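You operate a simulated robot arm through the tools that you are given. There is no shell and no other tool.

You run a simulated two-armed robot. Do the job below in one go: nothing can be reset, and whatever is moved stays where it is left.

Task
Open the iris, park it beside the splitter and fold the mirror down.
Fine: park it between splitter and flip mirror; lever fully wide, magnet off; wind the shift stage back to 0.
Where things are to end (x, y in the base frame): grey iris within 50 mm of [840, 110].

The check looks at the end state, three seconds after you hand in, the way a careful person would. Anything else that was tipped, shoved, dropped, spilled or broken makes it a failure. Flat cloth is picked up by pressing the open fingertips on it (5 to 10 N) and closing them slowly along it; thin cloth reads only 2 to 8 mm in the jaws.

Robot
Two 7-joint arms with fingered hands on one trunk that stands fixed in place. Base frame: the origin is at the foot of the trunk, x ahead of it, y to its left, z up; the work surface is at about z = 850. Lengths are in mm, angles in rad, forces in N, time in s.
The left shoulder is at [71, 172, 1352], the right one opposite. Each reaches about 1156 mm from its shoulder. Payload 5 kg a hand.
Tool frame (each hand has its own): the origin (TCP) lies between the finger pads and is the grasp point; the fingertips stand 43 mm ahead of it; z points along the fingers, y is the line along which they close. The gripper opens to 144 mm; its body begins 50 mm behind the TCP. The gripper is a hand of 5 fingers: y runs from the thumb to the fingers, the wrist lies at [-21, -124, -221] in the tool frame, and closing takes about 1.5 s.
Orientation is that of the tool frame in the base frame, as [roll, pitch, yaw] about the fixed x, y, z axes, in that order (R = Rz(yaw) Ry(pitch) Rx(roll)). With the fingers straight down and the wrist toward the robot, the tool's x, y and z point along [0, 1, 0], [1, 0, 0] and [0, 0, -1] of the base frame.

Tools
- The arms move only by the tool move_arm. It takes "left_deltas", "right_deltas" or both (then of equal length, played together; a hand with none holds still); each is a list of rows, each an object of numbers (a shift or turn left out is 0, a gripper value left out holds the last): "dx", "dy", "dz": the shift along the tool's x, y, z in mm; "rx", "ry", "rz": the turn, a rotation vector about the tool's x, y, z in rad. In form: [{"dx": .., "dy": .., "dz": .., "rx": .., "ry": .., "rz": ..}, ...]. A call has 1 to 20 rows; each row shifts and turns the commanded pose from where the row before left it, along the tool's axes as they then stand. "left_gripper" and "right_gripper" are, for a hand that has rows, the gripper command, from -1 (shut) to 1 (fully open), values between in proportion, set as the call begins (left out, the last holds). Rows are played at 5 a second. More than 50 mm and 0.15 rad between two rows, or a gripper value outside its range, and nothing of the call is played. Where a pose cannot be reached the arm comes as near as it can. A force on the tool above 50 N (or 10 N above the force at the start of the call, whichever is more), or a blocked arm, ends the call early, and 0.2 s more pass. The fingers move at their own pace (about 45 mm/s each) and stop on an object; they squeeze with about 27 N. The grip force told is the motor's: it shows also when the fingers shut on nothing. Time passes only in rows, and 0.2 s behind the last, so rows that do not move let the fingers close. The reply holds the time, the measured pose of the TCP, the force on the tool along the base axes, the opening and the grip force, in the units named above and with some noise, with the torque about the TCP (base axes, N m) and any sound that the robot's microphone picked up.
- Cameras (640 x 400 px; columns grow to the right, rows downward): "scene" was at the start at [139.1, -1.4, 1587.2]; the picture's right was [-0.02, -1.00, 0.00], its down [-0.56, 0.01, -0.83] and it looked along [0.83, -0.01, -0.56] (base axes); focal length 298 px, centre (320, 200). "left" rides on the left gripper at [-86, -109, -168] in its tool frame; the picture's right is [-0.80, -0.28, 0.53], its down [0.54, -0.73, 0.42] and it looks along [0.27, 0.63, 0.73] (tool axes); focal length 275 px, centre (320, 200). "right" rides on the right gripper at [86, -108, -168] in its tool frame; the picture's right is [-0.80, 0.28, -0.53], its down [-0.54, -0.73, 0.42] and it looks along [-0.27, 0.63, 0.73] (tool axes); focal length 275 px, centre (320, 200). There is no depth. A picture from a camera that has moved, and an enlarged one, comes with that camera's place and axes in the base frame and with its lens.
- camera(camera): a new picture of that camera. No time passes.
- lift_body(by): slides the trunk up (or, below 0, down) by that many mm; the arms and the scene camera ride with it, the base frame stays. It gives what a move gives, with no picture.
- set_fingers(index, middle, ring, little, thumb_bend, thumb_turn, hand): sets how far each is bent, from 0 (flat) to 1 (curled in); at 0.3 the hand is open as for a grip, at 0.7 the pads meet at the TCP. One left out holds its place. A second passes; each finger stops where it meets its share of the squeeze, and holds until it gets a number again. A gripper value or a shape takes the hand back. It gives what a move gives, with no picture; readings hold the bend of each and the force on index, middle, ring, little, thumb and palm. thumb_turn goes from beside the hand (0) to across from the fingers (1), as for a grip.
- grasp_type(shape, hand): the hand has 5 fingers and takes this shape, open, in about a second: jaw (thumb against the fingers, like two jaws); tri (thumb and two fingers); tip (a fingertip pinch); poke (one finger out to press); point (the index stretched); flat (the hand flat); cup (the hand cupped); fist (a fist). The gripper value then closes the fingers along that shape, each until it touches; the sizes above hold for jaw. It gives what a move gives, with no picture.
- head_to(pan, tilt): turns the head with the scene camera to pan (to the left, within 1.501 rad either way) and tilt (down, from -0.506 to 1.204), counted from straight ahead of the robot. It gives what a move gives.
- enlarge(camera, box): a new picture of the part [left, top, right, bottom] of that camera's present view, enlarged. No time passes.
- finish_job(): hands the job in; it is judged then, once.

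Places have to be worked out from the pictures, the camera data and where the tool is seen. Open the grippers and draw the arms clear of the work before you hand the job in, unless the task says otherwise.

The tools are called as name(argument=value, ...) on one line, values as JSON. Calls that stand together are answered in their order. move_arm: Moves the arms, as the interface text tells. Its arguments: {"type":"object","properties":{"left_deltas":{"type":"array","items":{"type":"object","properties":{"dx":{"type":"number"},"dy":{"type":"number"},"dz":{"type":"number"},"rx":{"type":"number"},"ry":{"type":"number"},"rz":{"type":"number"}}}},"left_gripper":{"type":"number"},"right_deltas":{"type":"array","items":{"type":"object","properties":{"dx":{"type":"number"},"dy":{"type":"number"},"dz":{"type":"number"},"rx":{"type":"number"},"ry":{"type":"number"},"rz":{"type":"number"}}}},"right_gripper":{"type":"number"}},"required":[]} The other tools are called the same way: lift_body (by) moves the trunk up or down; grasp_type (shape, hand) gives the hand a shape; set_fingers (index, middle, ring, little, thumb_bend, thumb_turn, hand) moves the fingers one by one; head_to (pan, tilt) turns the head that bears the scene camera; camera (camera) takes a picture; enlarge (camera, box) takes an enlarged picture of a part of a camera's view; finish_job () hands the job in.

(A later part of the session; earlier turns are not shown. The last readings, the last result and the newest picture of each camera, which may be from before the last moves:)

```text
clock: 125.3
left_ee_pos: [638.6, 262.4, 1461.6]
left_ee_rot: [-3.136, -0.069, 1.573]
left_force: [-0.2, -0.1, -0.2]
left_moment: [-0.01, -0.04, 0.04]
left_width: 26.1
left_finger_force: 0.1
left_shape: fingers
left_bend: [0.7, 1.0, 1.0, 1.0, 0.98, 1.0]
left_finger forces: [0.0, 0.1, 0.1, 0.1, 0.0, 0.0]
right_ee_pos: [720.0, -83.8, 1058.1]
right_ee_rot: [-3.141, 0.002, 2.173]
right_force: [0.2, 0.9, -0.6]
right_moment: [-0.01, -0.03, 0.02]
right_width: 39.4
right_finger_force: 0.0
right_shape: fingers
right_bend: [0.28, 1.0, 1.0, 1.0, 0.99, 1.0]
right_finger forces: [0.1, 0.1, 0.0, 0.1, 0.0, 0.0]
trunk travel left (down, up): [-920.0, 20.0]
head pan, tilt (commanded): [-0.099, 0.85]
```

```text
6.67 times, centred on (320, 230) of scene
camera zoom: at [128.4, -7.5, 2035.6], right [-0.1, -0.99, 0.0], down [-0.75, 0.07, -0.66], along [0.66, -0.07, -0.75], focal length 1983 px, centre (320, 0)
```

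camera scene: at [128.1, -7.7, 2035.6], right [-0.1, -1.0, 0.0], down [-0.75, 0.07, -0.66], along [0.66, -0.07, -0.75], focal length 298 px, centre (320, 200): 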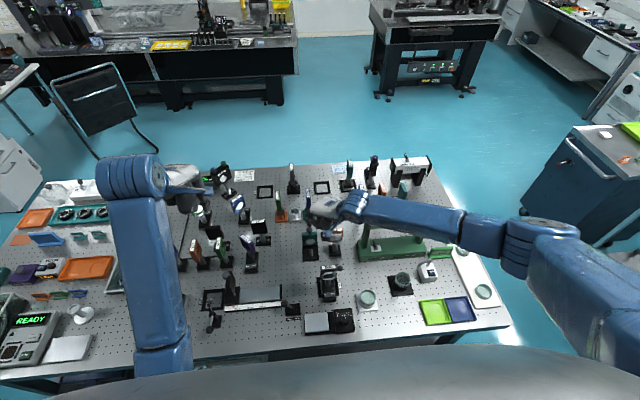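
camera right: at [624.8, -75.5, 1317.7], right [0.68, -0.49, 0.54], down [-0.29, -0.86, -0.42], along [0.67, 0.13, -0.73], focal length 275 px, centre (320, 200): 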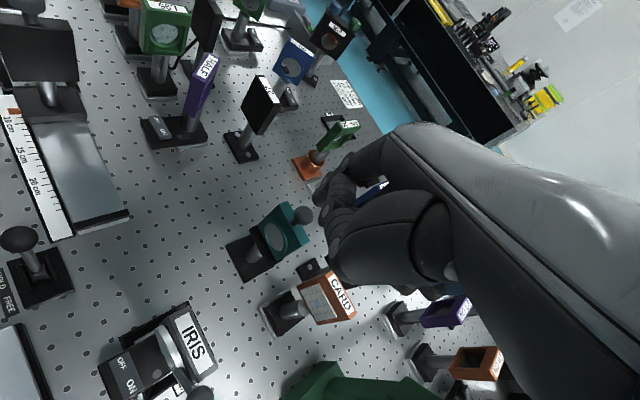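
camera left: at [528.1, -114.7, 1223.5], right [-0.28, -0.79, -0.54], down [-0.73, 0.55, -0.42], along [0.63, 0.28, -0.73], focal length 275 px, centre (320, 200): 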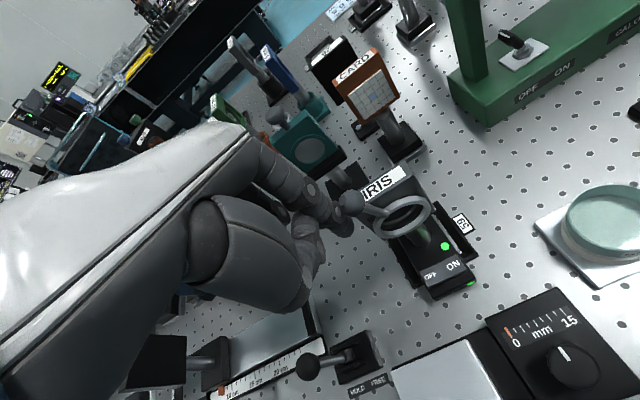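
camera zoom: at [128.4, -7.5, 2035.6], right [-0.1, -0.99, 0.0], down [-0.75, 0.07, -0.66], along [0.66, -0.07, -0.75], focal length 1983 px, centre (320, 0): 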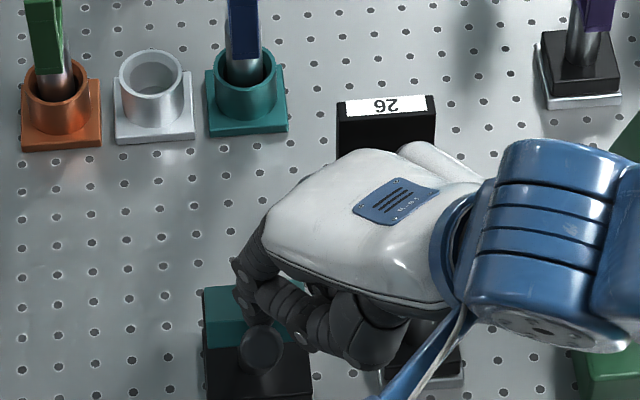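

The plate is down to about 65–70°. To avoid the iris under my thumb, I raise the hand and turn it anticlockwise so it can press the plate down from the right side.

move_arm(right_deltas=[{"dz": -30}, {"dz": -40}, {"dx": -4.5, "dy": 6.6}, {"rz": -0.14}, {"rz": -0.14}, {"rz": -0.14}, {"rz": -0.14}, {"rz": -0.14}, {"dx": 0}])

enlarge(camera="left", box=[480, 60, 600, 200])

camera(camera="scene")

enlarge(camera="scene", box=[290, 210, 350, 270])

```text
clock: 127.3
left_ee_pos: [637.4, 263.1, 1462.0]
left_ee_rot: [-3.136, -0.07, 1.577]
left_force: [0.1, -0.3, -1.0]
left_moment: [-0.04, -0.03, 0.0]
left_width: 26.2
left_finger_force: 0.1
left_shape: fingers
left_bend: [0.7, 1.0, 1.0, 1.0, 0.98, 1.0]
left_finger forces: [0.0, 0.0, 0.1, 0.1, 0.0, 0.0]
right_ee_pos: [729.5, -84.2, 1127.1]
right_ee_rot: [-3.14, 0.0, 2.875]
right_force: [-0.3, 1.4, 0.1]
right_moment: [-0.03, -0.03, -0.01]
right_width: 38.7
right_finger_force: 0.0
right_shape: fingers
right_bend: [0.29, 1.0, 1.0, 1.0, 0.99, 1.0]
right_finger forces: [0.1, 0.0, 0.0, 0.0, 0.1, 0.1]
trunk travel left (down, up): [-920.0, 20.0]
head pan, tilt (commanded): [-0.099, 0.85]
```

```text
2.86 times, centred on (540, 130) of left
camera zoom: at [529.5, 166.7, 1626.3], right [-0.28, -0.76, -0.59], down [-0.73, 0.57, -0.38], along [0.62, 0.32, -0.72], focal length 786 px, centre (-309, 400)
```

zoom: 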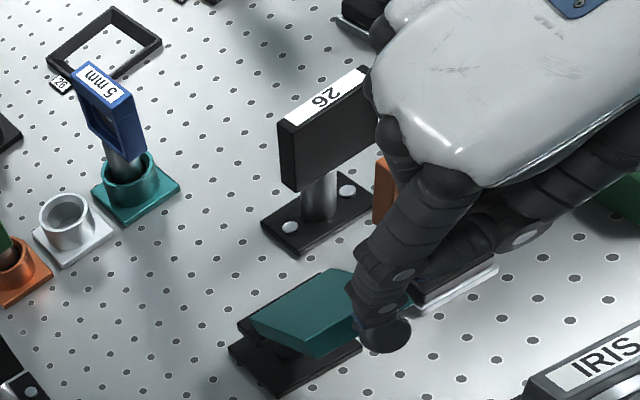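

```text
taken
camera scene: at [128.1, -9.1, 2035.6], right [-0.1, -0.99, 0.0], down [-0.75, 0.08, -0.66], along [0.66, -0.07, -0.75], focal length 298 px, centre (320, 200)
```

scene: 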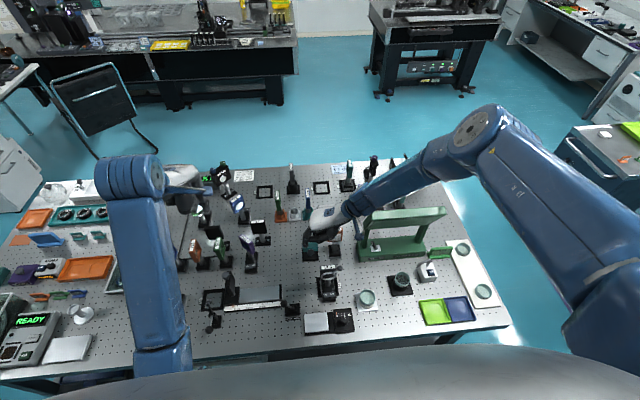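

```text
6.67 times, centred on (320, 240) of scene
camera zoom: at [128.1, -9.1, 2035.6], right [-0.1, -0.99, 0.0], down [-0.75, 0.08, -0.66], along [0.66, -0.07, -0.75], focal length 1983 px, centre (320, -67)
```

zoom: 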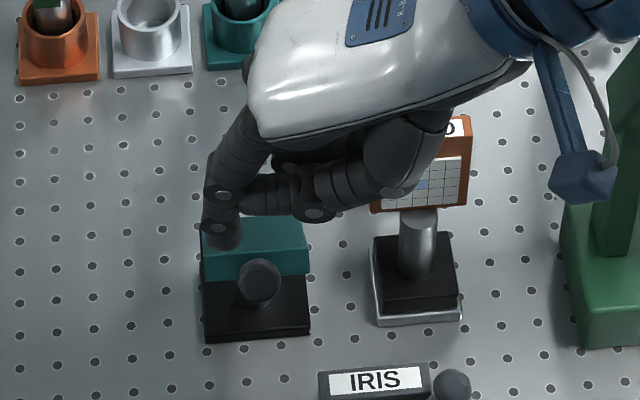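

I set the heading to about 2.6 rad, place the fingertip above the folded plate at (780, −36), and press down in steps.

move_arm(right_deltas=[{"rz": 0.135}, {"rz": 0.135}, {"dx": -9.1, "dy": -7.9}, {"dx": -9.1, "dy": -7.9}, {"dz": 25}, {"dz": 20}, {"dz": 0}])

enlarge(camera="left", box=[480, 60, 600, 200])

enlarge(camera="scene", box=[290, 210, 350, 270])

enlarge(camera="right", box=[200, 120, 360, 280])

```text
clock: 128.9
left_ee_pos: [636.6, 263.5, 1462.6]
left_ee_rot: [-3.137, -0.069, 1.573]
left_force: [0.4, -0.2, 1.2]
left_moment: [-0.01, 0.01, 0.01]
left_width: 26.0
left_finger_force: 0.1
left_shape: fingers
left_bend: [0.7, 1.0, 1.0, 1.0, 0.98, 1.0]
left_finger forces: [0.0, 0.0, 0.1, 0.0, 0.1, 0.0]
right_ee_pos: [738.5, -107.0, 1082.5]
right_ee_rot: [-3.14, 0.003, 2.603]
right_force: [0.5, 0.2, 0.4]
right_moment: [-0.04, 0.0, -0.01]
right_width: 38.8
right_finger_force: 0.0
right_shape: fingers
right_bend: [0.29, 1.0, 1.0, 1.0, 0.99, 1.0]
right_finger forces: [0.0, 0.0, 0.1, 0.1, 0.1, 0.0]
trunk travel left (down, up): [-920.0, 20.0]
head pan, tilt (commanded): [-0.099, 0.85]
```

```text
2.86 times, centred on (540, 130) of left
camera zoom: at [529.8, 167.7, 1626.0], right [-0.28, -0.76, -0.59], down [-0.73, 0.57, -0.38], along [0.62, 0.32, -0.72], focal length 786 px, centre (-309, 400)
```

zoom: 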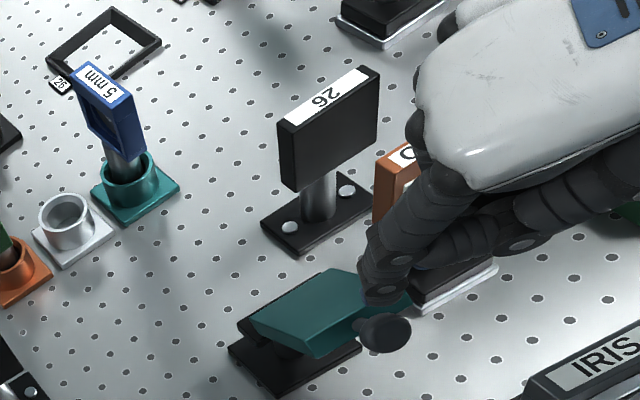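

```text
6.67 times, centred on (320, 240) of scene
camera zoom: at [128.5, -6.7, 2035.6], right [-0.1, -0.99, 0.0], down [-0.75, 0.07, -0.66], along [0.66, -0.07, -0.75], focal length 1983 px, centre (320, -67)
```

zoom: 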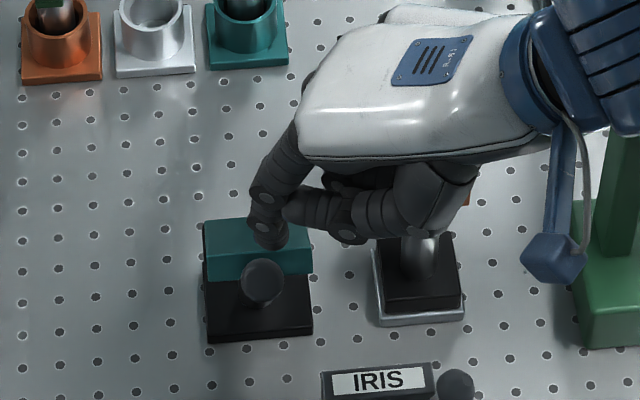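

```text
2.50 times, centred on (280, 200) of right
camera zoom: at [608.2, -155.9, 1249.7], right [0.83, -0.16, 0.54], down [0.09, -0.9, -0.42], along [0.55, 0.4, -0.73], focal length 688 px, centre (420, 200)
```

zoom: 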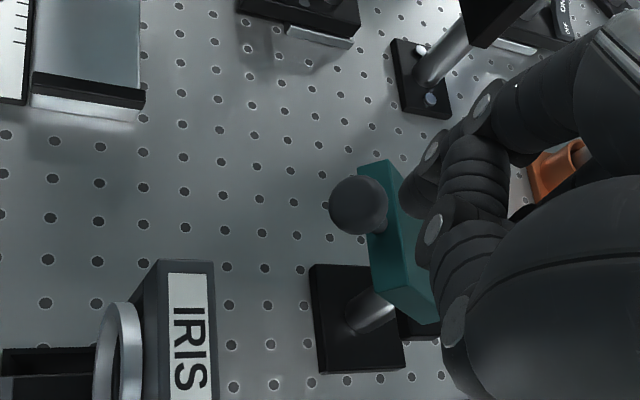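

The fingertip hovers over the plate just behind the knob. I press downward step by step.

move_arm(right_deltas=[{"dz": 7}, {"dz": 7}, {"dz": 7}, {"dz": 6}, {"dz": 5}, {"dz": 5}, {"dz": 0}])

enlarge(camera="left", box=[480, 60, 600, 200])

enlarge(camera="right", box=[200, 120, 360, 280])

```text
clock: 130.5
left_ee_pos: [637.0, 262.3, 1462.9]
left_ee_rot: [-3.137, -0.068, 1.574]
left_force: [0.1, -0.1, 0.5]
left_moment: [0.02, 0.01, 0.0]
left_width: 26.1
left_finger_force: 0.0
left_shape: fingers
left_bend: [0.7, 1.0, 1.0, 1.0, 0.98, 1.0]
left_finger forces: [0.0, 0.0, 0.0, 0.0, 0.0, 0.0]
right_ee_pos: [738.3, -108.5, 1046.1]
right_ee_rot: [-3.14, 0.002, 2.603]
right_force: [-0.3, 0.5, 0.2]
right_moment: [0.03, 0.02, -0.01]
right_width: 38.9
right_finger_force: 0.0
right_shape: fingers
right_bend: [0.29, 1.0, 1.0, 1.0, 0.99, 1.0]
right_finger forces: [0.1, 0.0, 0.0, 0.0, 0.0, 0.1]
trunk travel left (down, up): [-920.0, 20.0]
head pan, tilt (commanded): [-0.099, 0.85]
```

```text
2.86 times, centred on (540, 130) of left
camera zoom: at [529.7, 167.1, 1626.1], right [-0.28, -0.76, -0.59], down [-0.73, 0.57, -0.38], along [0.62, 0.32, -0.72], focal length 786 px, centre (-309, 400)
```

zoom: 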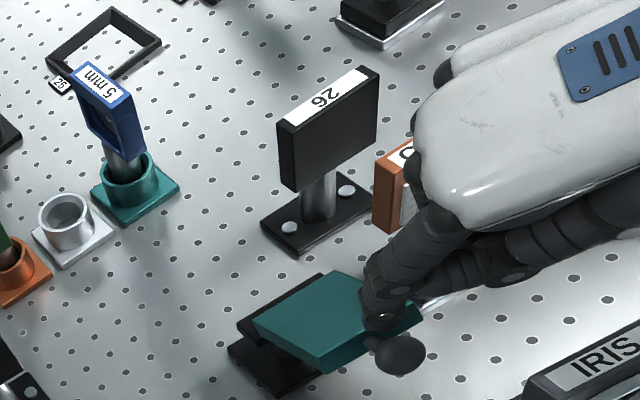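

```text
2.50 times, centred on (280, 200) of right
camera zoom: at [608.3, -157.6, 1212.8], right [0.83, -0.16, 0.53], down [0.09, -0.9, -0.42], along [0.55, 0.4, -0.73], focal length 688 px, centre (420, 200)
```

zoom: 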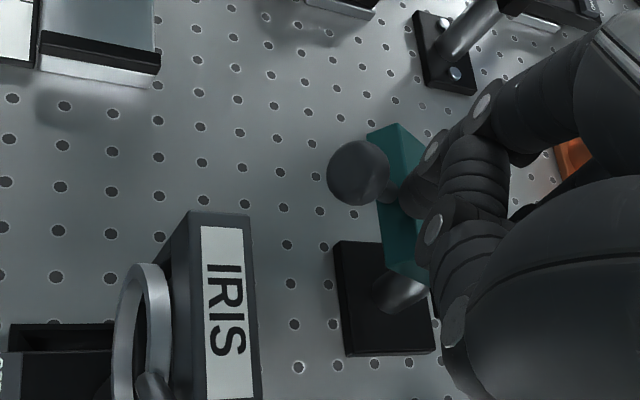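

It is moving down. I go on until resistance is felt.

move_arm(right_deltas=[{"dz": 5}, {"dz": 5}, {"dz": 4}, {"dz": 4}, {"dz": 3}, {"dz": 0}])

enlarge(camera="left", box=[480, 60, 600, 200])

enlarge(camera="right", box=[200, 120, 360, 280])

enlarge(camera="scene", box=[290, 210, 350, 270])

```text
clock: 131.9
left_ee_pos: [637.1, 263.0, 1460.7]
left_ee_rot: [-3.135, -0.068, 1.574]
left_force: [-0.2, 0.3, 0.3]
left_moment: [-0.03, 0.01, -0.03]
left_width: 26.4
left_finger_force: 0.1
left_shape: fingers
left_bend: [0.7, 1.0, 1.0, 1.0, 0.98, 1.0]
left_finger forces: [0.1, 0.0, 0.0, 0.0, 0.0, 0.0]
right_ee_pos: [737.8, -108.4, 1024.5]
right_ee_rot: [-3.14, 0.002, 2.604]
right_force: [-0.2, 1.0, -0.4]
right_moment: [-0.01, -0.01, 0.02]
right_width: 39.1
right_finger_force: 0.0
right_shape: fingers
right_bend: [0.29, 1.0, 1.0, 1.0, 0.99, 1.0]
right_finger forces: [0.1, 0.0, 0.1, 0.0, 0.0, 0.1]
trunk travel left (down, up): [-920.0, 20.0]
head pan, tilt (commanded): [-0.099, 0.85]
```

```text
2.86 times, centred on (540, 130) of left
camera zoom: at [529.8, 167.0, 1626.1], right [-0.28, -0.76, -0.59], down [-0.73, 0.57, -0.38], along [0.62, 0.32, -0.72], focal length 786 px, centre (-309, 400)
```

zoom: 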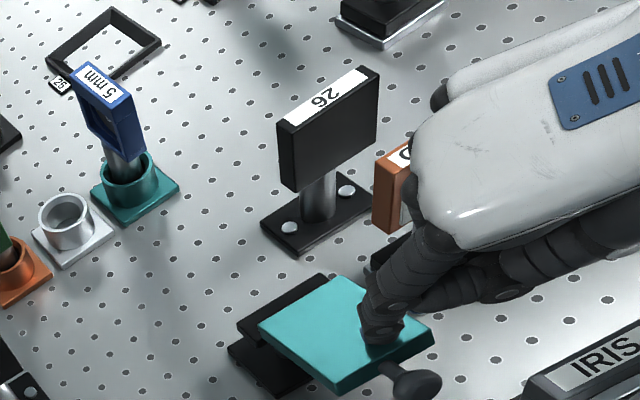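

```text
2.50 times, centred on (280, 200) of right
camera zoom: at [608.7, -157.9, 1191.9], right [0.83, -0.16, 0.54], down [0.09, -0.9, -0.42], along [0.55, 0.4, -0.73], focal length 688 px, centre (420, 200)
```

zoom: 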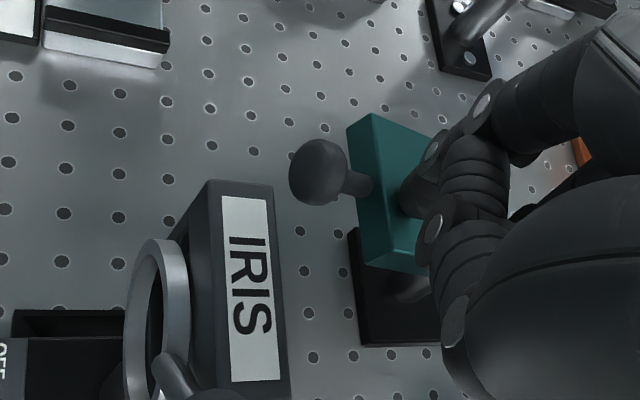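

```text
6.67 times, centred on (320, 240) of scene
camera zoom: at [128.5, -7.7, 2035.6], right [-0.1, -0.99, 0.0], down [-0.75, 0.07, -0.66], along [0.66, -0.07, -0.75], focal length 1983 px, centre (320, -67)
```

zoom: 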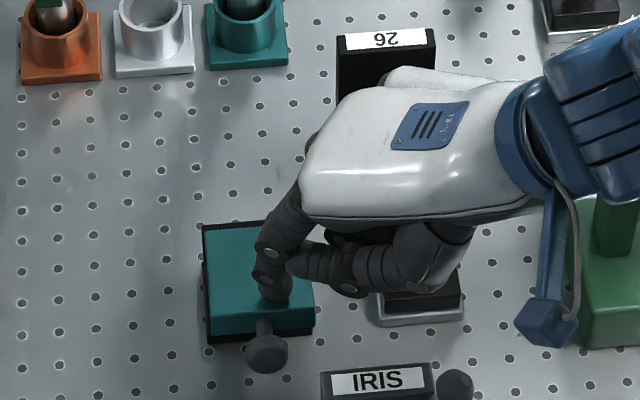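

The plate is nearly flat. I press a bit further to find the stop.

move_arm(right_deltas=[{"dz": 3}, {"dz": 3}, {"dz": 3}, {"dz": 0}])

enlarge(camera="left", box=[480, 60, 600, 200])

enlarge(camera="right", box=[200, 120, 360, 280])

```text
clock: 132.9
left_ee_pos: [636.3, 263.3, 1461.7]
left_ee_rot: [-3.136, -0.069, 1.574]
left_force: [0.2, 0.4, -0.4]
left_moment: [0.0, 0.01, 0.02]
left_width: 26.2
left_finger_force: 0.0
left_shape: fingers
left_bend: [0.7, 1.0, 1.0, 1.0, 0.98, 1.0]
left_finger forces: [0.1, 0.0, 0.1, 0.0, 0.1, 0.1]
right_ee_pos: [737.4, -106.9, 1016.1]
right_ee_rot: [3.141, 0.003, 2.603]
right_force: [-0.7, -1.3, 8.9]
right_moment: [0.61, -0.2, -0.08]
right_width: 39.0
right_finger_force: 4.9
right_shape: fingers
right_bend: [0.28, 1.0, 1.0, 1.0, 0.99, 1.0]
right_finger forces: [8.8, 0.0, 0.1, 0.1, 0.1, 0.0]
trunk travel left (down, up): [-920.0, 20.0]
head pan, tilt (commanded): [-0.099, 0.85]
```

```text
2.86 times, centred on (540, 130) of left
camera zoom: at [528.9, 167.0, 1626.5], right [-0.28, -0.76, -0.59], down [-0.73, 0.57, -0.38], along [0.62, 0.32, -0.72], focal length 786 px, centre (-309, 400)
```

zoom: 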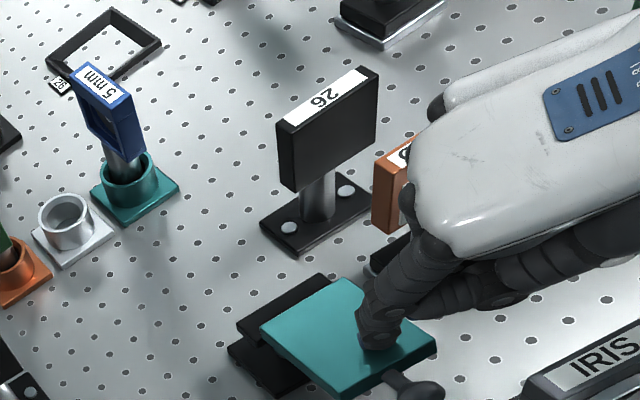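

```text
2.50 times, centred on (280, 200) of right
camera zoom: at [608.5, -157.4, 1183.4], right [0.83, -0.16, 0.54], down [0.09, -0.9, -0.42], along [0.55, 0.4, -0.73], focal length 688 px, centre (420, 200)
```

zoom: 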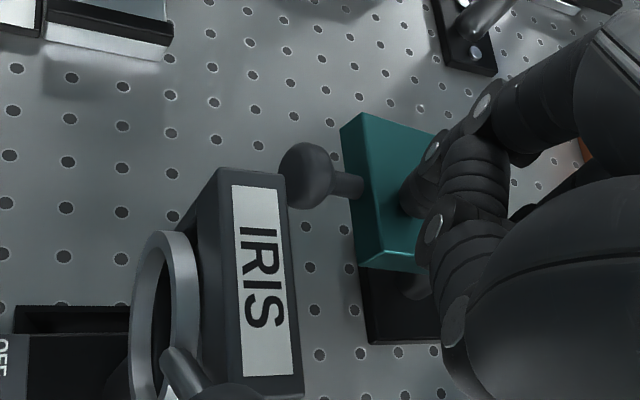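

Resistance of 9 N shows that the plate is at its stop, lying flat. I raise the hand straight up and inspect.

move_arm(right_deltas=[{"dz": -15}, {"dz": -30}, {"dz": -40}, {"dz": -40}, {"dz": -40}, {"dz": -30}, {"dz": 0}])

enlarge(camera="left", box=[480, 60, 640, 220])

enlarge(camera="scene", box=[280, 200, 360, 300])

```text
clock: 134.5
left_ee_pos: [637.8, 263.5, 1462.6]
left_ee_rot: [-3.137, -0.069, 1.574]
left_force: [0.6, -0.5, -0.4]
left_moment: [-0.04, 0.03, -0.01]
left_width: 26.0
left_finger_force: 0.1
left_shape: fingers
left_bend: [0.7, 1.0, 1.0, 1.0, 0.98, 1.0]
left_finger forces: [0.0, 0.1, 0.0, 0.0, 0.0, 0.0]
right_ee_pos: [735.6, -106.6, 1211.0]
right_ee_rot: [-3.14, 0.003, 2.603]
right_force: [-0.1, -0.7, -0.3]
right_moment: [0.0, 0.02, 0.02]
right_width: 38.6
right_finger_force: 0.1
right_shape: fingers
right_bend: [0.29, 1.0, 1.0, 1.0, 0.99, 1.0]
right_finger forces: [0.0, 0.0, 0.0, 0.1, 0.0, 0.0]
trunk travel left (down, up): [-920.0, 20.0]
head pan, tilt (commanded): [-0.099, 0.85]
```

```text
2.50 times, centred on (560, 140) of left
camera zoom: at [529.6, 166.8, 1626.1], right [-0.28, -0.76, -0.59], down [-0.73, 0.57, -0.38], along [0.62, 0.32, -0.72], focal length 688 px, centre (-280, 350)
```

zoom: 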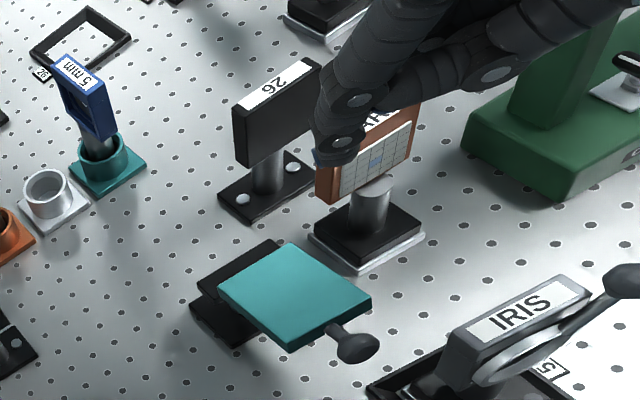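

```text
4.00 times, centred on (320, 250) of scene
camera zoom: at [128.2, -7.9, 2035.6], right [-0.1, -0.99, 0.0], down [-0.75, 0.07, -0.66], along [0.66, -0.07, -0.75], focal length 1190 px, centre (320, 0)
```

zoom: 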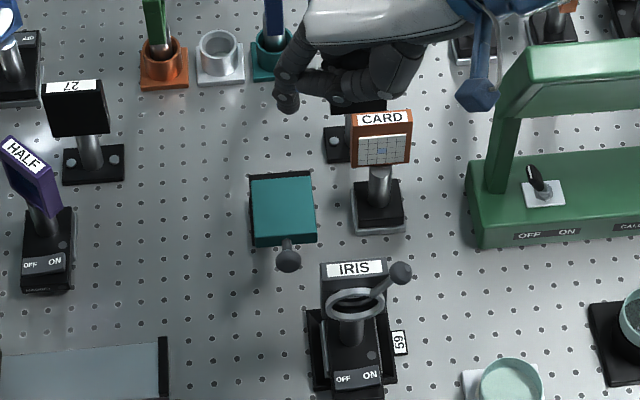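

The mirror lies flat and its base has not moved. Now I prepare to lift the iris: I'll test whether the right arm can take heading ≈1.57 (closing along x) above the iris.

move_arm(right_deltas=[{"rz": 0.14}, {"rz": 0.14}, {"rz": 0.14}, {"rz": 0.14}, {"rz": 0.14}, {"rz": 0.14}, {"rz": 0.14}, {"rz": 0}])

```text
clock: 136.3
left_ee_pos: [638.6, 263.0, 1463.0]
left_ee_rot: [-3.138, -0.07, 1.574]
left_force: [0.1, 0.3, 0.1]
left_moment: [-0.02, -0.01, 0.02]
left_width: 26.2
left_finger_force: 0.1
left_shape: fingers
left_bend: [0.7, 1.0, 1.0, 1.0, 0.98, 1.0]
left_finger forces: [0.0, 0.0, 0.0, 0.0, 0.0, 0.1]
right_ee_pos: [736.5, -106.3, 1210.7]
right_ee_rot: [3.141, 0.002, 1.622]
right_force: [0.0, -0.5, -0.4]
right_moment: [-0.01, -0.01, 0.0]
right_width: 38.6
right_finger_force: 0.1
right_shape: fingers
right_bend: [0.29, 1.0, 1.0, 1.0, 0.99, 1.0]
right_finger forces: [0.0, 0.1, 0.1, 0.0, 0.1, 0.0]
trunk travel left (down, up): [-920.0, 20.0]
head pan, tilt (commanded): [-0.099, 0.85]
```

Heading 1.62 works here. I turn to 1.57, pre-shape the fingers (index, middle and thumb open; ring and little stretched out of the way of the lever ball), and move over the iris.

set_fingers(hand="right", index=0.35, middle=0.35, ring=0.1, little=0.1, thumb_bend=0.35, thumb_turn=1.0)

move_arm(right_deltas=[{"rz": 0.05}, {"dy": -23.5, "dx": 1}, {"dy": -23.5, "dx": 1}, {"dy": -23.5}, {"dz": 30}, {"dz": 30}, {"dz": 0}])

camera(camera="right")

enlarge(camera="left", box=[480, 80, 640, 240])

enlarge(camera="scene", box=[280, 210, 380, 310])

```text
clock: 137.3
left_ee_pos: [637.2, 262.0, 1463.0]
left_ee_rot: [-3.137, -0.069, 1.573]
left_force: [0.8, 0.4, 0.2]
left_moment: [-0.02, -0.01, 0.0]
left_width: 26.2
left_finger_force: 0.0
left_shape: fingers
left_bend: [0.7, 1.0, 1.0, 1.0, 0.98, 1.0]
left_finger forces: [0.0, 0.0, 0.0, 0.1, 0.0, 0.1]
right_ee_pos: [737.1, -108.5, 1211.0]
right_ee_rot: [-3.142, 0.003, 1.622]
right_force: [0.4, 0.7, 0.9]
right_moment: [0.01, -0.02, -0.03]
right_width: 131.6
right_finger_force: 0.1
right_shape: fingers
right_bend: [0.35, 0.35, 0.1, 0.1, 0.35, 0.98]
right_finger forces: [0.1, 0.1, 0.1, 0.0, 0.0, 0.0]
trunk travel left (down, up): [-920.0, 20.0]
head pan, tilt (commanded): [-0.099, 0.85]
```

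```text
clock: 138.9
left_ee_pos: [636.7, 262.8, 1463.0]
left_ee_rot: [-3.137, -0.068, 1.575]
left_force: [-0.7, -0.1, 0.0]
left_moment: [0.0, 0.01, -0.02]
left_width: 26.2
left_finger_force: 0.0
left_shape: fingers
left_bend: [0.7, 1.0, 1.0, 1.0, 0.98, 1.0]
left_finger forces: [0.0, 0.0, 0.1, 0.0, 0.0, 0.0]
right_ee_pos: [663.8, -105.2, 1150.1]
right_ee_rot: [3.14, 0.001, 1.573]
right_force: [0.4, -0.9, 0.3]
right_moment: [-0.03, 0.01, 0.03]
right_width: 131.9
right_finger_force: 0.0
right_shape: fingers
right_bend: [0.35, 0.35, 0.1, 0.1, 0.35, 0.98]
right_finger forces: [0.1, 0.1, 0.0, 0.0, 0.0, 0.0]
trunk travel left (down, up): [-920.0, 20.0]
head pan, tilt (commanded): [-0.099, 0.85]
```

```text
taken
camera right: at [556.0, -19.7, 1316.2], right [0.28, -0.79, 0.54], down [-0.72, -0.54, -0.42], along [0.63, -0.27, -0.73], focal length 275 px, centre (320, 200)
```

right: 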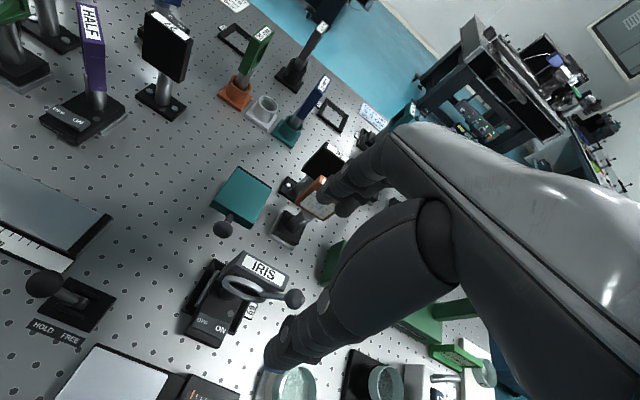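

```text
2.50 times, centred on (560, 160) of left
camera zoom: at [529.6, 167.2, 1626.2], right [-0.28, -0.76, -0.59], down [-0.73, 0.57, -0.38], along [0.62, 0.32, -0.72], focal length 688 px, centre (-280, 300)
```

zoom: 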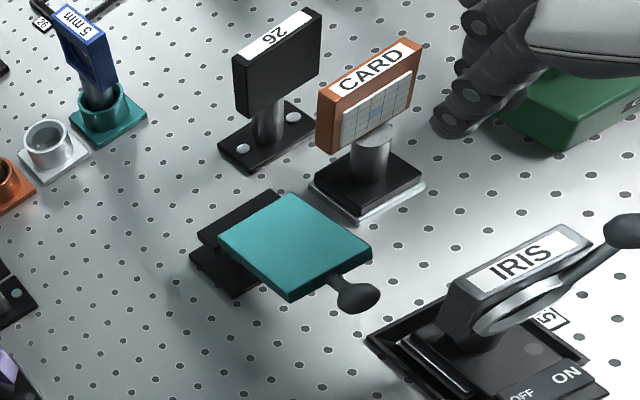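

```text
4.00 times, centred on (330, 260) of scene
camera zoom: at [128.0, -7.5, 2035.6], right [-0.1, -0.99, 0.0], down [-0.75, 0.07, -0.66], along [0.66, -0.07, -0.75], focal length 1190 px, centre (280, -40)
```

zoom: 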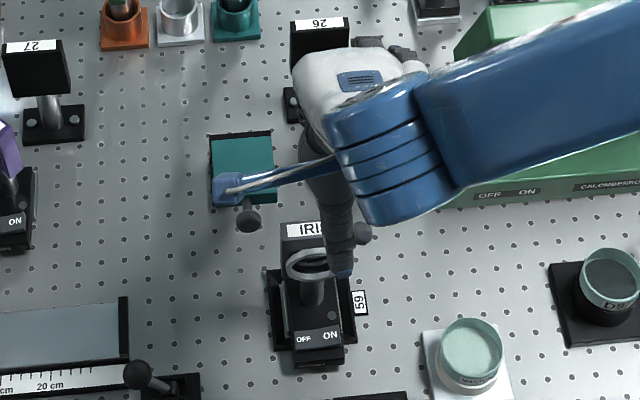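

The thumb is in front of and the fingers behind the iris head. I shift 9 mm toward +y to centre the thumb, and go down to z≈1065.

move_arm(right_deltas=[{"dx": 9, "dy": 2}, {"dz": 30}, {"dz": 30}, {"dz": 25}, {"dz": 0}])

camera(camera="right")

enlarge(camera="left", box=[520, 100, 640, 220])

enlarge(camera="scene", box=[290, 230, 370, 300])

```text
clock: 140.1
left_ee_pos: [637.7, 262.4, 1463.7]
left_ee_rot: [-3.136, -0.068, 1.575]
left_force: [-0.5, 0.4, 0.1]
left_moment: [-0.01, -0.02, 0.04]
left_width: 26.1
left_finger_force: 0.0
left_shape: fingers
left_bend: [0.7, 1.0, 1.0, 1.0, 0.98, 1.0]
left_finger forces: [0.0, 0.0, 0.0, 0.0, 0.0, 0.1]
right_ee_pos: [670.5, -96.7, 1066.3]
right_ee_rot: [3.139, 0.002, 1.572]
right_force: [-0.6, 0.2, 0.2]
right_moment: [-0.02, -0.01, -0.02]
right_width: 131.9
right_finger_force: 0.0
right_shape: fingers
right_bend: [0.35, 0.35, 0.1, 0.1, 0.35, 0.98]
right_finger forces: [0.0, 0.0, 0.0, 0.1, 0.0, 0.0]
trunk travel left (down, up): [-920.0, 20.0]
head pan, tilt (commanded): [-0.099, 0.85]
```

```text
taken
camera right: at [561.9, -11.7, 1232.9], right [0.28, -0.79, 0.54], down [-0.72, -0.54, -0.42], along [0.63, -0.27, -0.73], focal length 275 px, centre (320, 200)
```

right: 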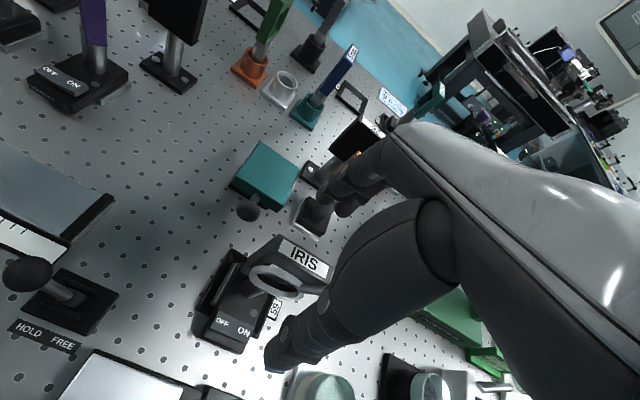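

```text
3.33 times, centred on (580, 160) of left
camera zoom: at [529.6, 166.6, 1626.2], right [-0.28, -0.76, -0.59], down [-0.73, 0.57, -0.38], along [0.62, 0.32, -0.72], focal length 918 px, centre (-547, 333)
```

zoom: 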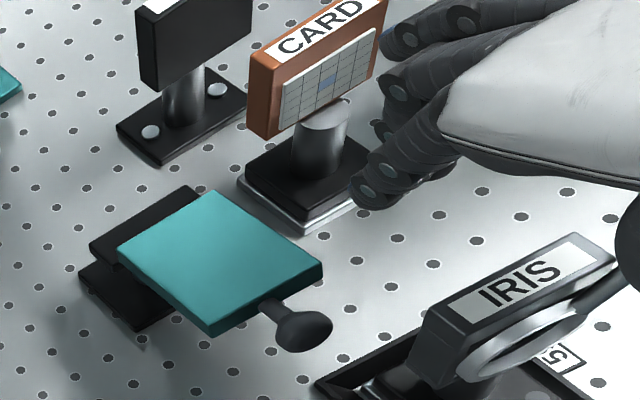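

```text
5.71 times, centred on (330, 265) of scene
camera zoom: at [128.2, -8.2, 2035.6], right [-0.1, -0.99, 0.0], down [-0.75, 0.07, -0.66], along [0.66, -0.07, -0.75], focal length 1700 px, centre (263, -171)
```

zoom: 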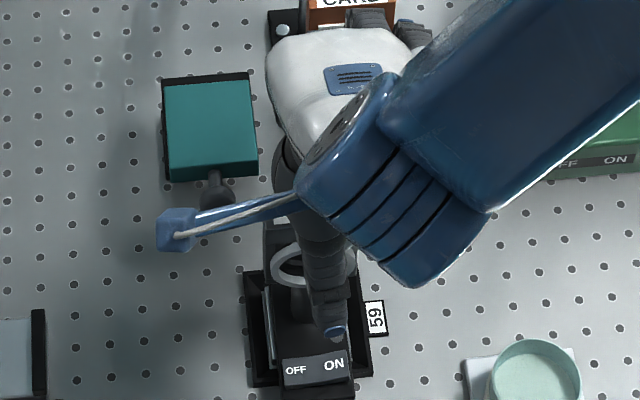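

All clear. I lower to z≈1043 with a 4 mm shift, then close thumb, index and middle on the head's top strip.

move_arm(right_deltas=[{"dx": 4}, {"dz": 12}, {"dz": 11}, {"dz": 0}])

set_fingers(hand="right", index=0.58, middle=0.58, thumb_bend=0.58)

enlarge(camera="left", box=[540, 120, 640, 220])

enlarge(camera="right", box=[210, 190, 370, 390])

```text
clock: 141.1
left_ee_pos: [636.8, 262.9, 1463.6]
left_ee_rot: [-3.136, -0.068, 1.573]
left_force: [0.1, 0.0, -0.6]
left_moment: [0.0, -0.01, -0.01]
left_width: 26.1
left_finger_force: 0.1
left_shape: fingers
left_bend: [0.7, 1.0, 1.0, 1.0, 0.98, 1.0]
left_finger forces: [0.0, 0.0, 0.1, 0.0, 0.0, 0.1]
right_ee_pos: [667.7, -90.0, 1043.9]
right_ee_rot: [-3.137, 0.003, 1.573]
right_force: [0.1, 0.3, -0.1]
right_moment: [0.02, -0.03, 0.03]
right_width: 132.2
right_finger_force: 0.1
right_shape: fingers
right_bend: [0.35, 0.35, 0.1, 0.1, 0.35, 0.98]
right_finger forces: [0.1, 0.0, 0.0, 0.0, 0.0, 0.0]
trunk travel left (down, up): [-920.0, 20.0]
head pan, tilt (commanded): [-0.099, 0.85]
```

```text
clock: 142.1
left_ee_pos: [638.0, 263.7, 1461.9]
left_ee_rot: [-3.136, -0.07, 1.574]
left_force: [-1.0, -0.6, 0.1]
left_moment: [-0.02, 0.0, 0.01]
left_width: 26.2
left_finger_force: 0.0
left_shape: fingers
left_bend: [0.7, 1.0, 1.0, 1.0, 0.98, 1.0]
left_finger forces: [0.0, 0.0, 0.0, 0.0, 0.0, 0.0]
right_ee_pos: [668.3, -91.0, 1042.3]
right_ee_rot: [-3.137, 0.005, 1.573]
right_force: [0.5, 0.4, 0.2]
right_moment: [-0.02, -0.02, 0.01]
right_width: 53.7
right_finger_force: 0.1
right_shape: fingers
right_bend: [0.57, 0.57, 0.1, 0.1, 0.57, 1.0]
right_finger forces: [0.0, 0.0, 0.1, 0.0, 0.0, 0.0]
trunk travel left (down, up): [-920.0, 20.0]
head pan, tilt (commanded): [-0.099, 0.85]
```

```text
4.00 times, centred on (590, 170) of left
camera zoom: at [529.7, 167.3, 1626.1], right [-0.28, -0.76, -0.59], down [-0.73, 0.57, -0.38], along [0.62, 0.32, -0.72], focal length 1101 px, centre (-760, 320)
```

zoom: 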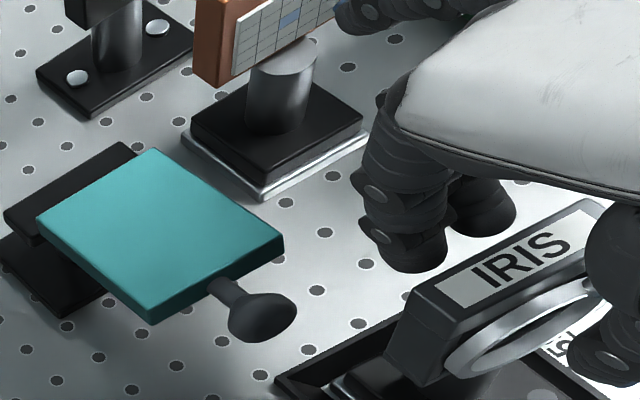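

```text
2.00 times, centred on (290, 290) of right
camera zoom: at [560.5, -4.9, 1210.5], right [0.29, -0.79, 0.54], down [-0.73, -0.55, -0.42], along [0.62, -0.27, -0.73], focal length 551 px, centre (380, 20)
```

zoom: 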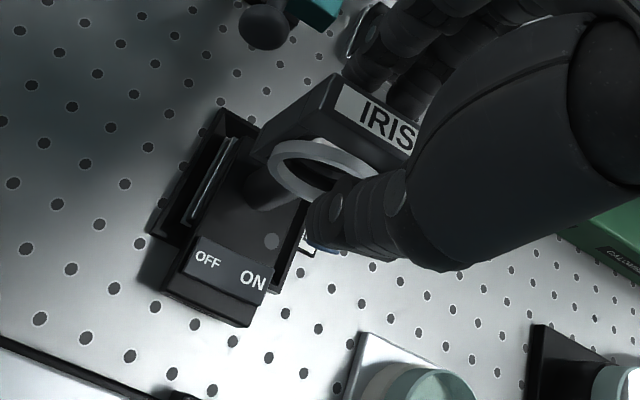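

Index (y≈−76) and middle (y≈−105) are behind the head, the thumb in front. I close the three further to grip.

set_fingers(hand="right", index=0.8, middle=0.8, thumb_bend=0.8)

enlarge(camera="left", box=[540, 120, 640, 220])

enlarge(camera="right", box=[210, 190, 370, 390])

```text
clock: 143.1
left_ee_pos: [637.5, 263.0, 1461.8]
left_ee_rot: [-3.136, -0.07, 1.575]
left_force: [-0.1, -0.7, 0.3]
left_moment: [-0.01, -0.01, 0.03]
left_width: 26.2
left_finger_force: 0.0
left_shape: fingers
left_bend: [0.7, 1.0, 1.0, 1.0, 0.98, 1.0]
left_finger forces: [0.0, 0.0, 0.0, 0.0, 0.0, 0.0]
right_ee_pos: [667.9, -90.7, 1043.5]
right_ee_rot: [-3.137, 0.003, 1.572]
right_force: [0.6, 1.3, -0.1]
right_moment: [-0.03, -0.17, 0.06]
right_width: 21.9
right_finger_force: 22.7
right_shape: fingers
right_bend: [0.64, 0.66, 0.1, 0.1, 0.67, 1.0]
right_finger forces: [12.6, 10.4, 0.0, 0.1, 22.4, 0.0]
trunk travel left (down, up): [-920.0, 20.0]
head pan, tilt (commanded): [-0.099, 0.85]
```

```text
4.00 times, centred on (590, 170) of left
camera zoom: at [530.3, 167.0, 1625.9], right [-0.28, -0.76, -0.59], down [-0.73, 0.57, -0.38], along [0.62, 0.32, -0.72], focal length 1101 px, centre (-760, 320)
```

zoom: 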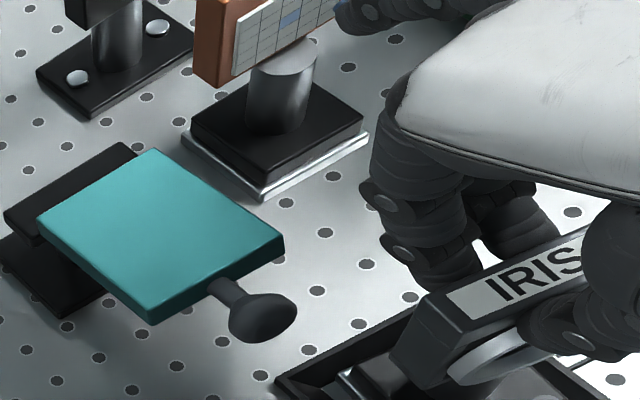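

```text
2.00 times, centred on (290, 290) of right
camera zoom: at [560.9, -5.2, 1210.2], right [0.29, -0.79, 0.54], down [-0.73, -0.55, -0.42], along [0.62, -0.27, -0.73], focal length 551 px, centre (380, 20)
```

zoom: 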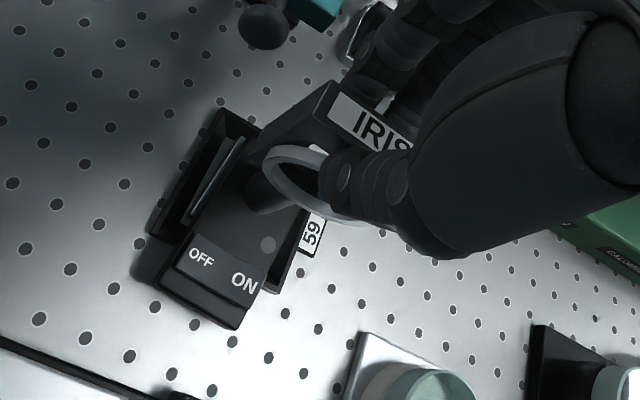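

The grip is on the head itself: 22 N at the thumb, 12.6 + 10.4 N at the fingers, width 22 mm. I lift slowly by 40 mm.

move_arm(right_deltas=[{"dz": -5}, {"dz": -5}, {"dz": -10}, {"dz": -10}, {"dz": -10}, {"dz": 0}, {"dz": 0}])

enlarge(camera="left", box=[520, 100, 640, 240])

enlarge(camera="right", box=[210, 190, 370, 390])

enlarge(camera="scene", box=[290, 230, 370, 310])

```text
clock: 144.7
left_ee_pos: [638.8, 263.1, 1462.4]
left_ee_rot: [-3.134, -0.069, 1.573]
left_force: [-0.3, -0.2, 0.4]
left_moment: [-0.02, 0.0, 0.01]
left_width: 26.0
left_finger_force: 0.1
left_shape: fingers
left_bend: [0.7, 1.0, 1.0, 1.0, 0.98, 1.0]
left_finger forces: [0.0, 0.0, 0.1, 0.0, 0.0, 0.0]
right_ee_pos: [668.7, -92.1, 1082.8]
right_ee_rot: [3.14, 0.002, 1.572]
right_force: [-0.1, 0.3, -5.0]
right_moment: [0.01, -0.03, -0.03]
right_width: 21.9
right_finger_force: 22.9
right_shape: fingers
right_bend: [0.63, 0.66, 0.1, 0.1, 0.68, 1.0]
right_finger forces: [13.1, 9.6, 0.0, 0.0, 22.7, 0.0]
trunk travel left (down, up): [-920.0, 20.0]
head pan, tilt (commanded): [-0.099, 0.85]
```

```text
2.86 times, centred on (580, 170) of left
camera zoom: at [530.5, 167.2, 1625.8], right [-0.28, -0.76, -0.59], down [-0.73, 0.57, -0.38], along [0.62, 0.32, -0.72], focal length 786 px, centre (-423, 286)
```

zoom: 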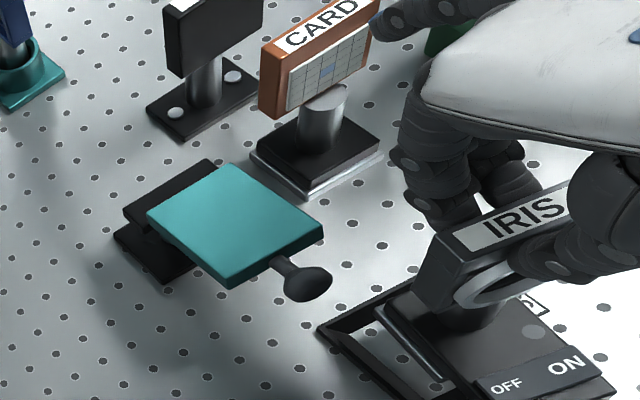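

```text
2.00 times, centred on (290, 290) of right
camera zoom: at [560.6, -7.0, 1249.8], right [0.29, -0.79, 0.54], down [-0.72, -0.55, -0.42], along [0.63, -0.27, -0.73], focal length 551 px, centre (380, 20)
```

zoom: 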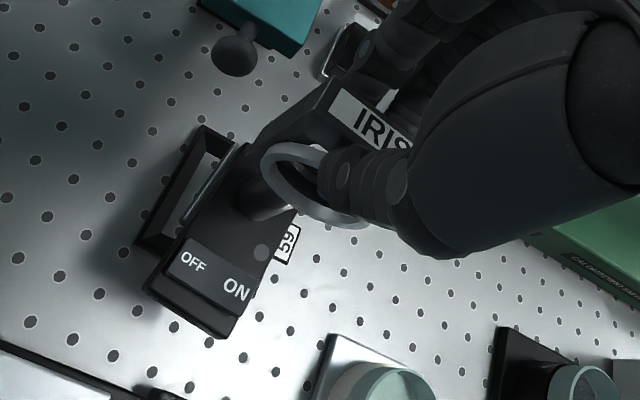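

```text
5.00 times, centred on (330, 270) of scene
camera zoom: at [129.3, -7.4, 2035.5], right [-0.1, -0.99, 0.0], down [-0.75, 0.07, -0.66], along [0.66, -0.07, -0.75], focal length 1487 px, centre (270, -150)
```

zoom: 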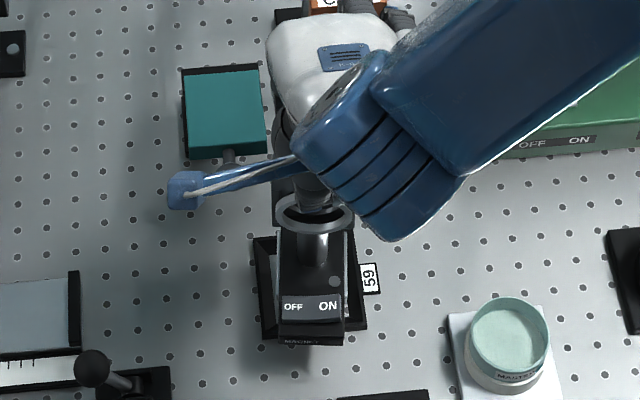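

Lifted cleanly; it weighs about 5 N and the grip is steady. I raise it further, and at the same time move the left arm farther left to make room.

move_arm(right_deltas=[{"dz": -25}, {"dz": -25}, {"dz": -25}, {"dz": -25}, {"dz": -25}, {"dz": -25}, {"dz": -25}, {"dz": -25}, {"dz": 0}], left_deltas=[{"dx": 18}, {"dx": 18}, {"dx": 18}, {"dx": 18}, {"dx": 18}, {"dx": 18}, {"dx": 18}, {"dx": 18}, {"dx": 0}])

camera(camera="scene")

camera(camera="left")

```text
clock: 146.7
left_ee_pos: [635.5, 410.5, 1472.5]
left_ee_rot: [-3.136, -0.068, 1.573]
left_force: [-0.5, -0.1, -0.2]
left_moment: [0.02, 0.01, 0.0]
left_width: 26.2
left_finger_force: 0.1
left_shape: fingers
left_bend: [0.7, 1.0, 1.0, 1.0, 0.98, 1.0]
left_finger forces: [0.0, 0.0, 0.0, 0.1, 0.1, 0.0]
right_ee_pos: [667.3, -90.1, 1282.5]
right_ee_rot: [3.14, 0.0, 1.572]
right_force: [0.2, -0.1, -6.2]
right_moment: [0.0, -0.05, 0.01]
right_width: 22.0
right_finger_force: 22.6
right_shape: fingers
right_bend: [0.63, 0.66, 0.1, 0.1, 0.68, 1.0]
right_finger forces: [13.2, 9.6, 0.0, 0.0, 22.6, 0.0]
trunk travel left (down, up): [-920.0, 20.0]
head pan, tilt (commanded): [-0.099, 0.85]
```

```text
taken
camera scene: at [128.4, -7.7, 2035.6], right [-0.1, -0.99, 0.0], down [-0.75, 0.07, -0.66], along [0.66, -0.07, -0.75], focal length 298 px, centre (320, 200)
```

scene: 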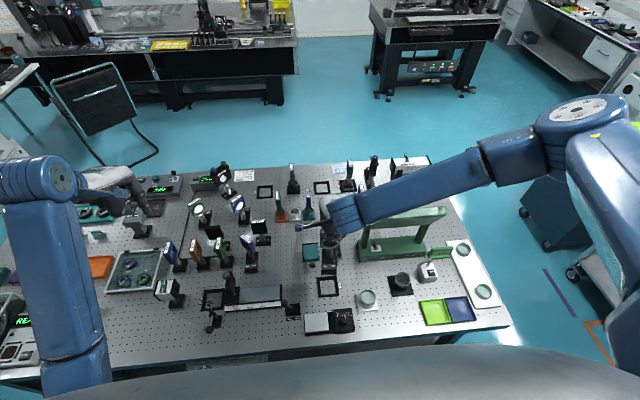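

```text
taken
camera left: at [527.8, 315.4, 1636.2], right [-0.28, -0.76, -0.59], down [-0.73, 0.57, -0.38], along [0.62, 0.32, -0.72], focal length 275 px, centre (320, 200)
```

left: 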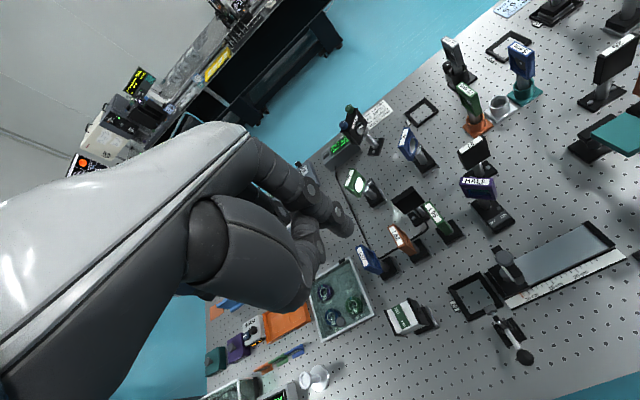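

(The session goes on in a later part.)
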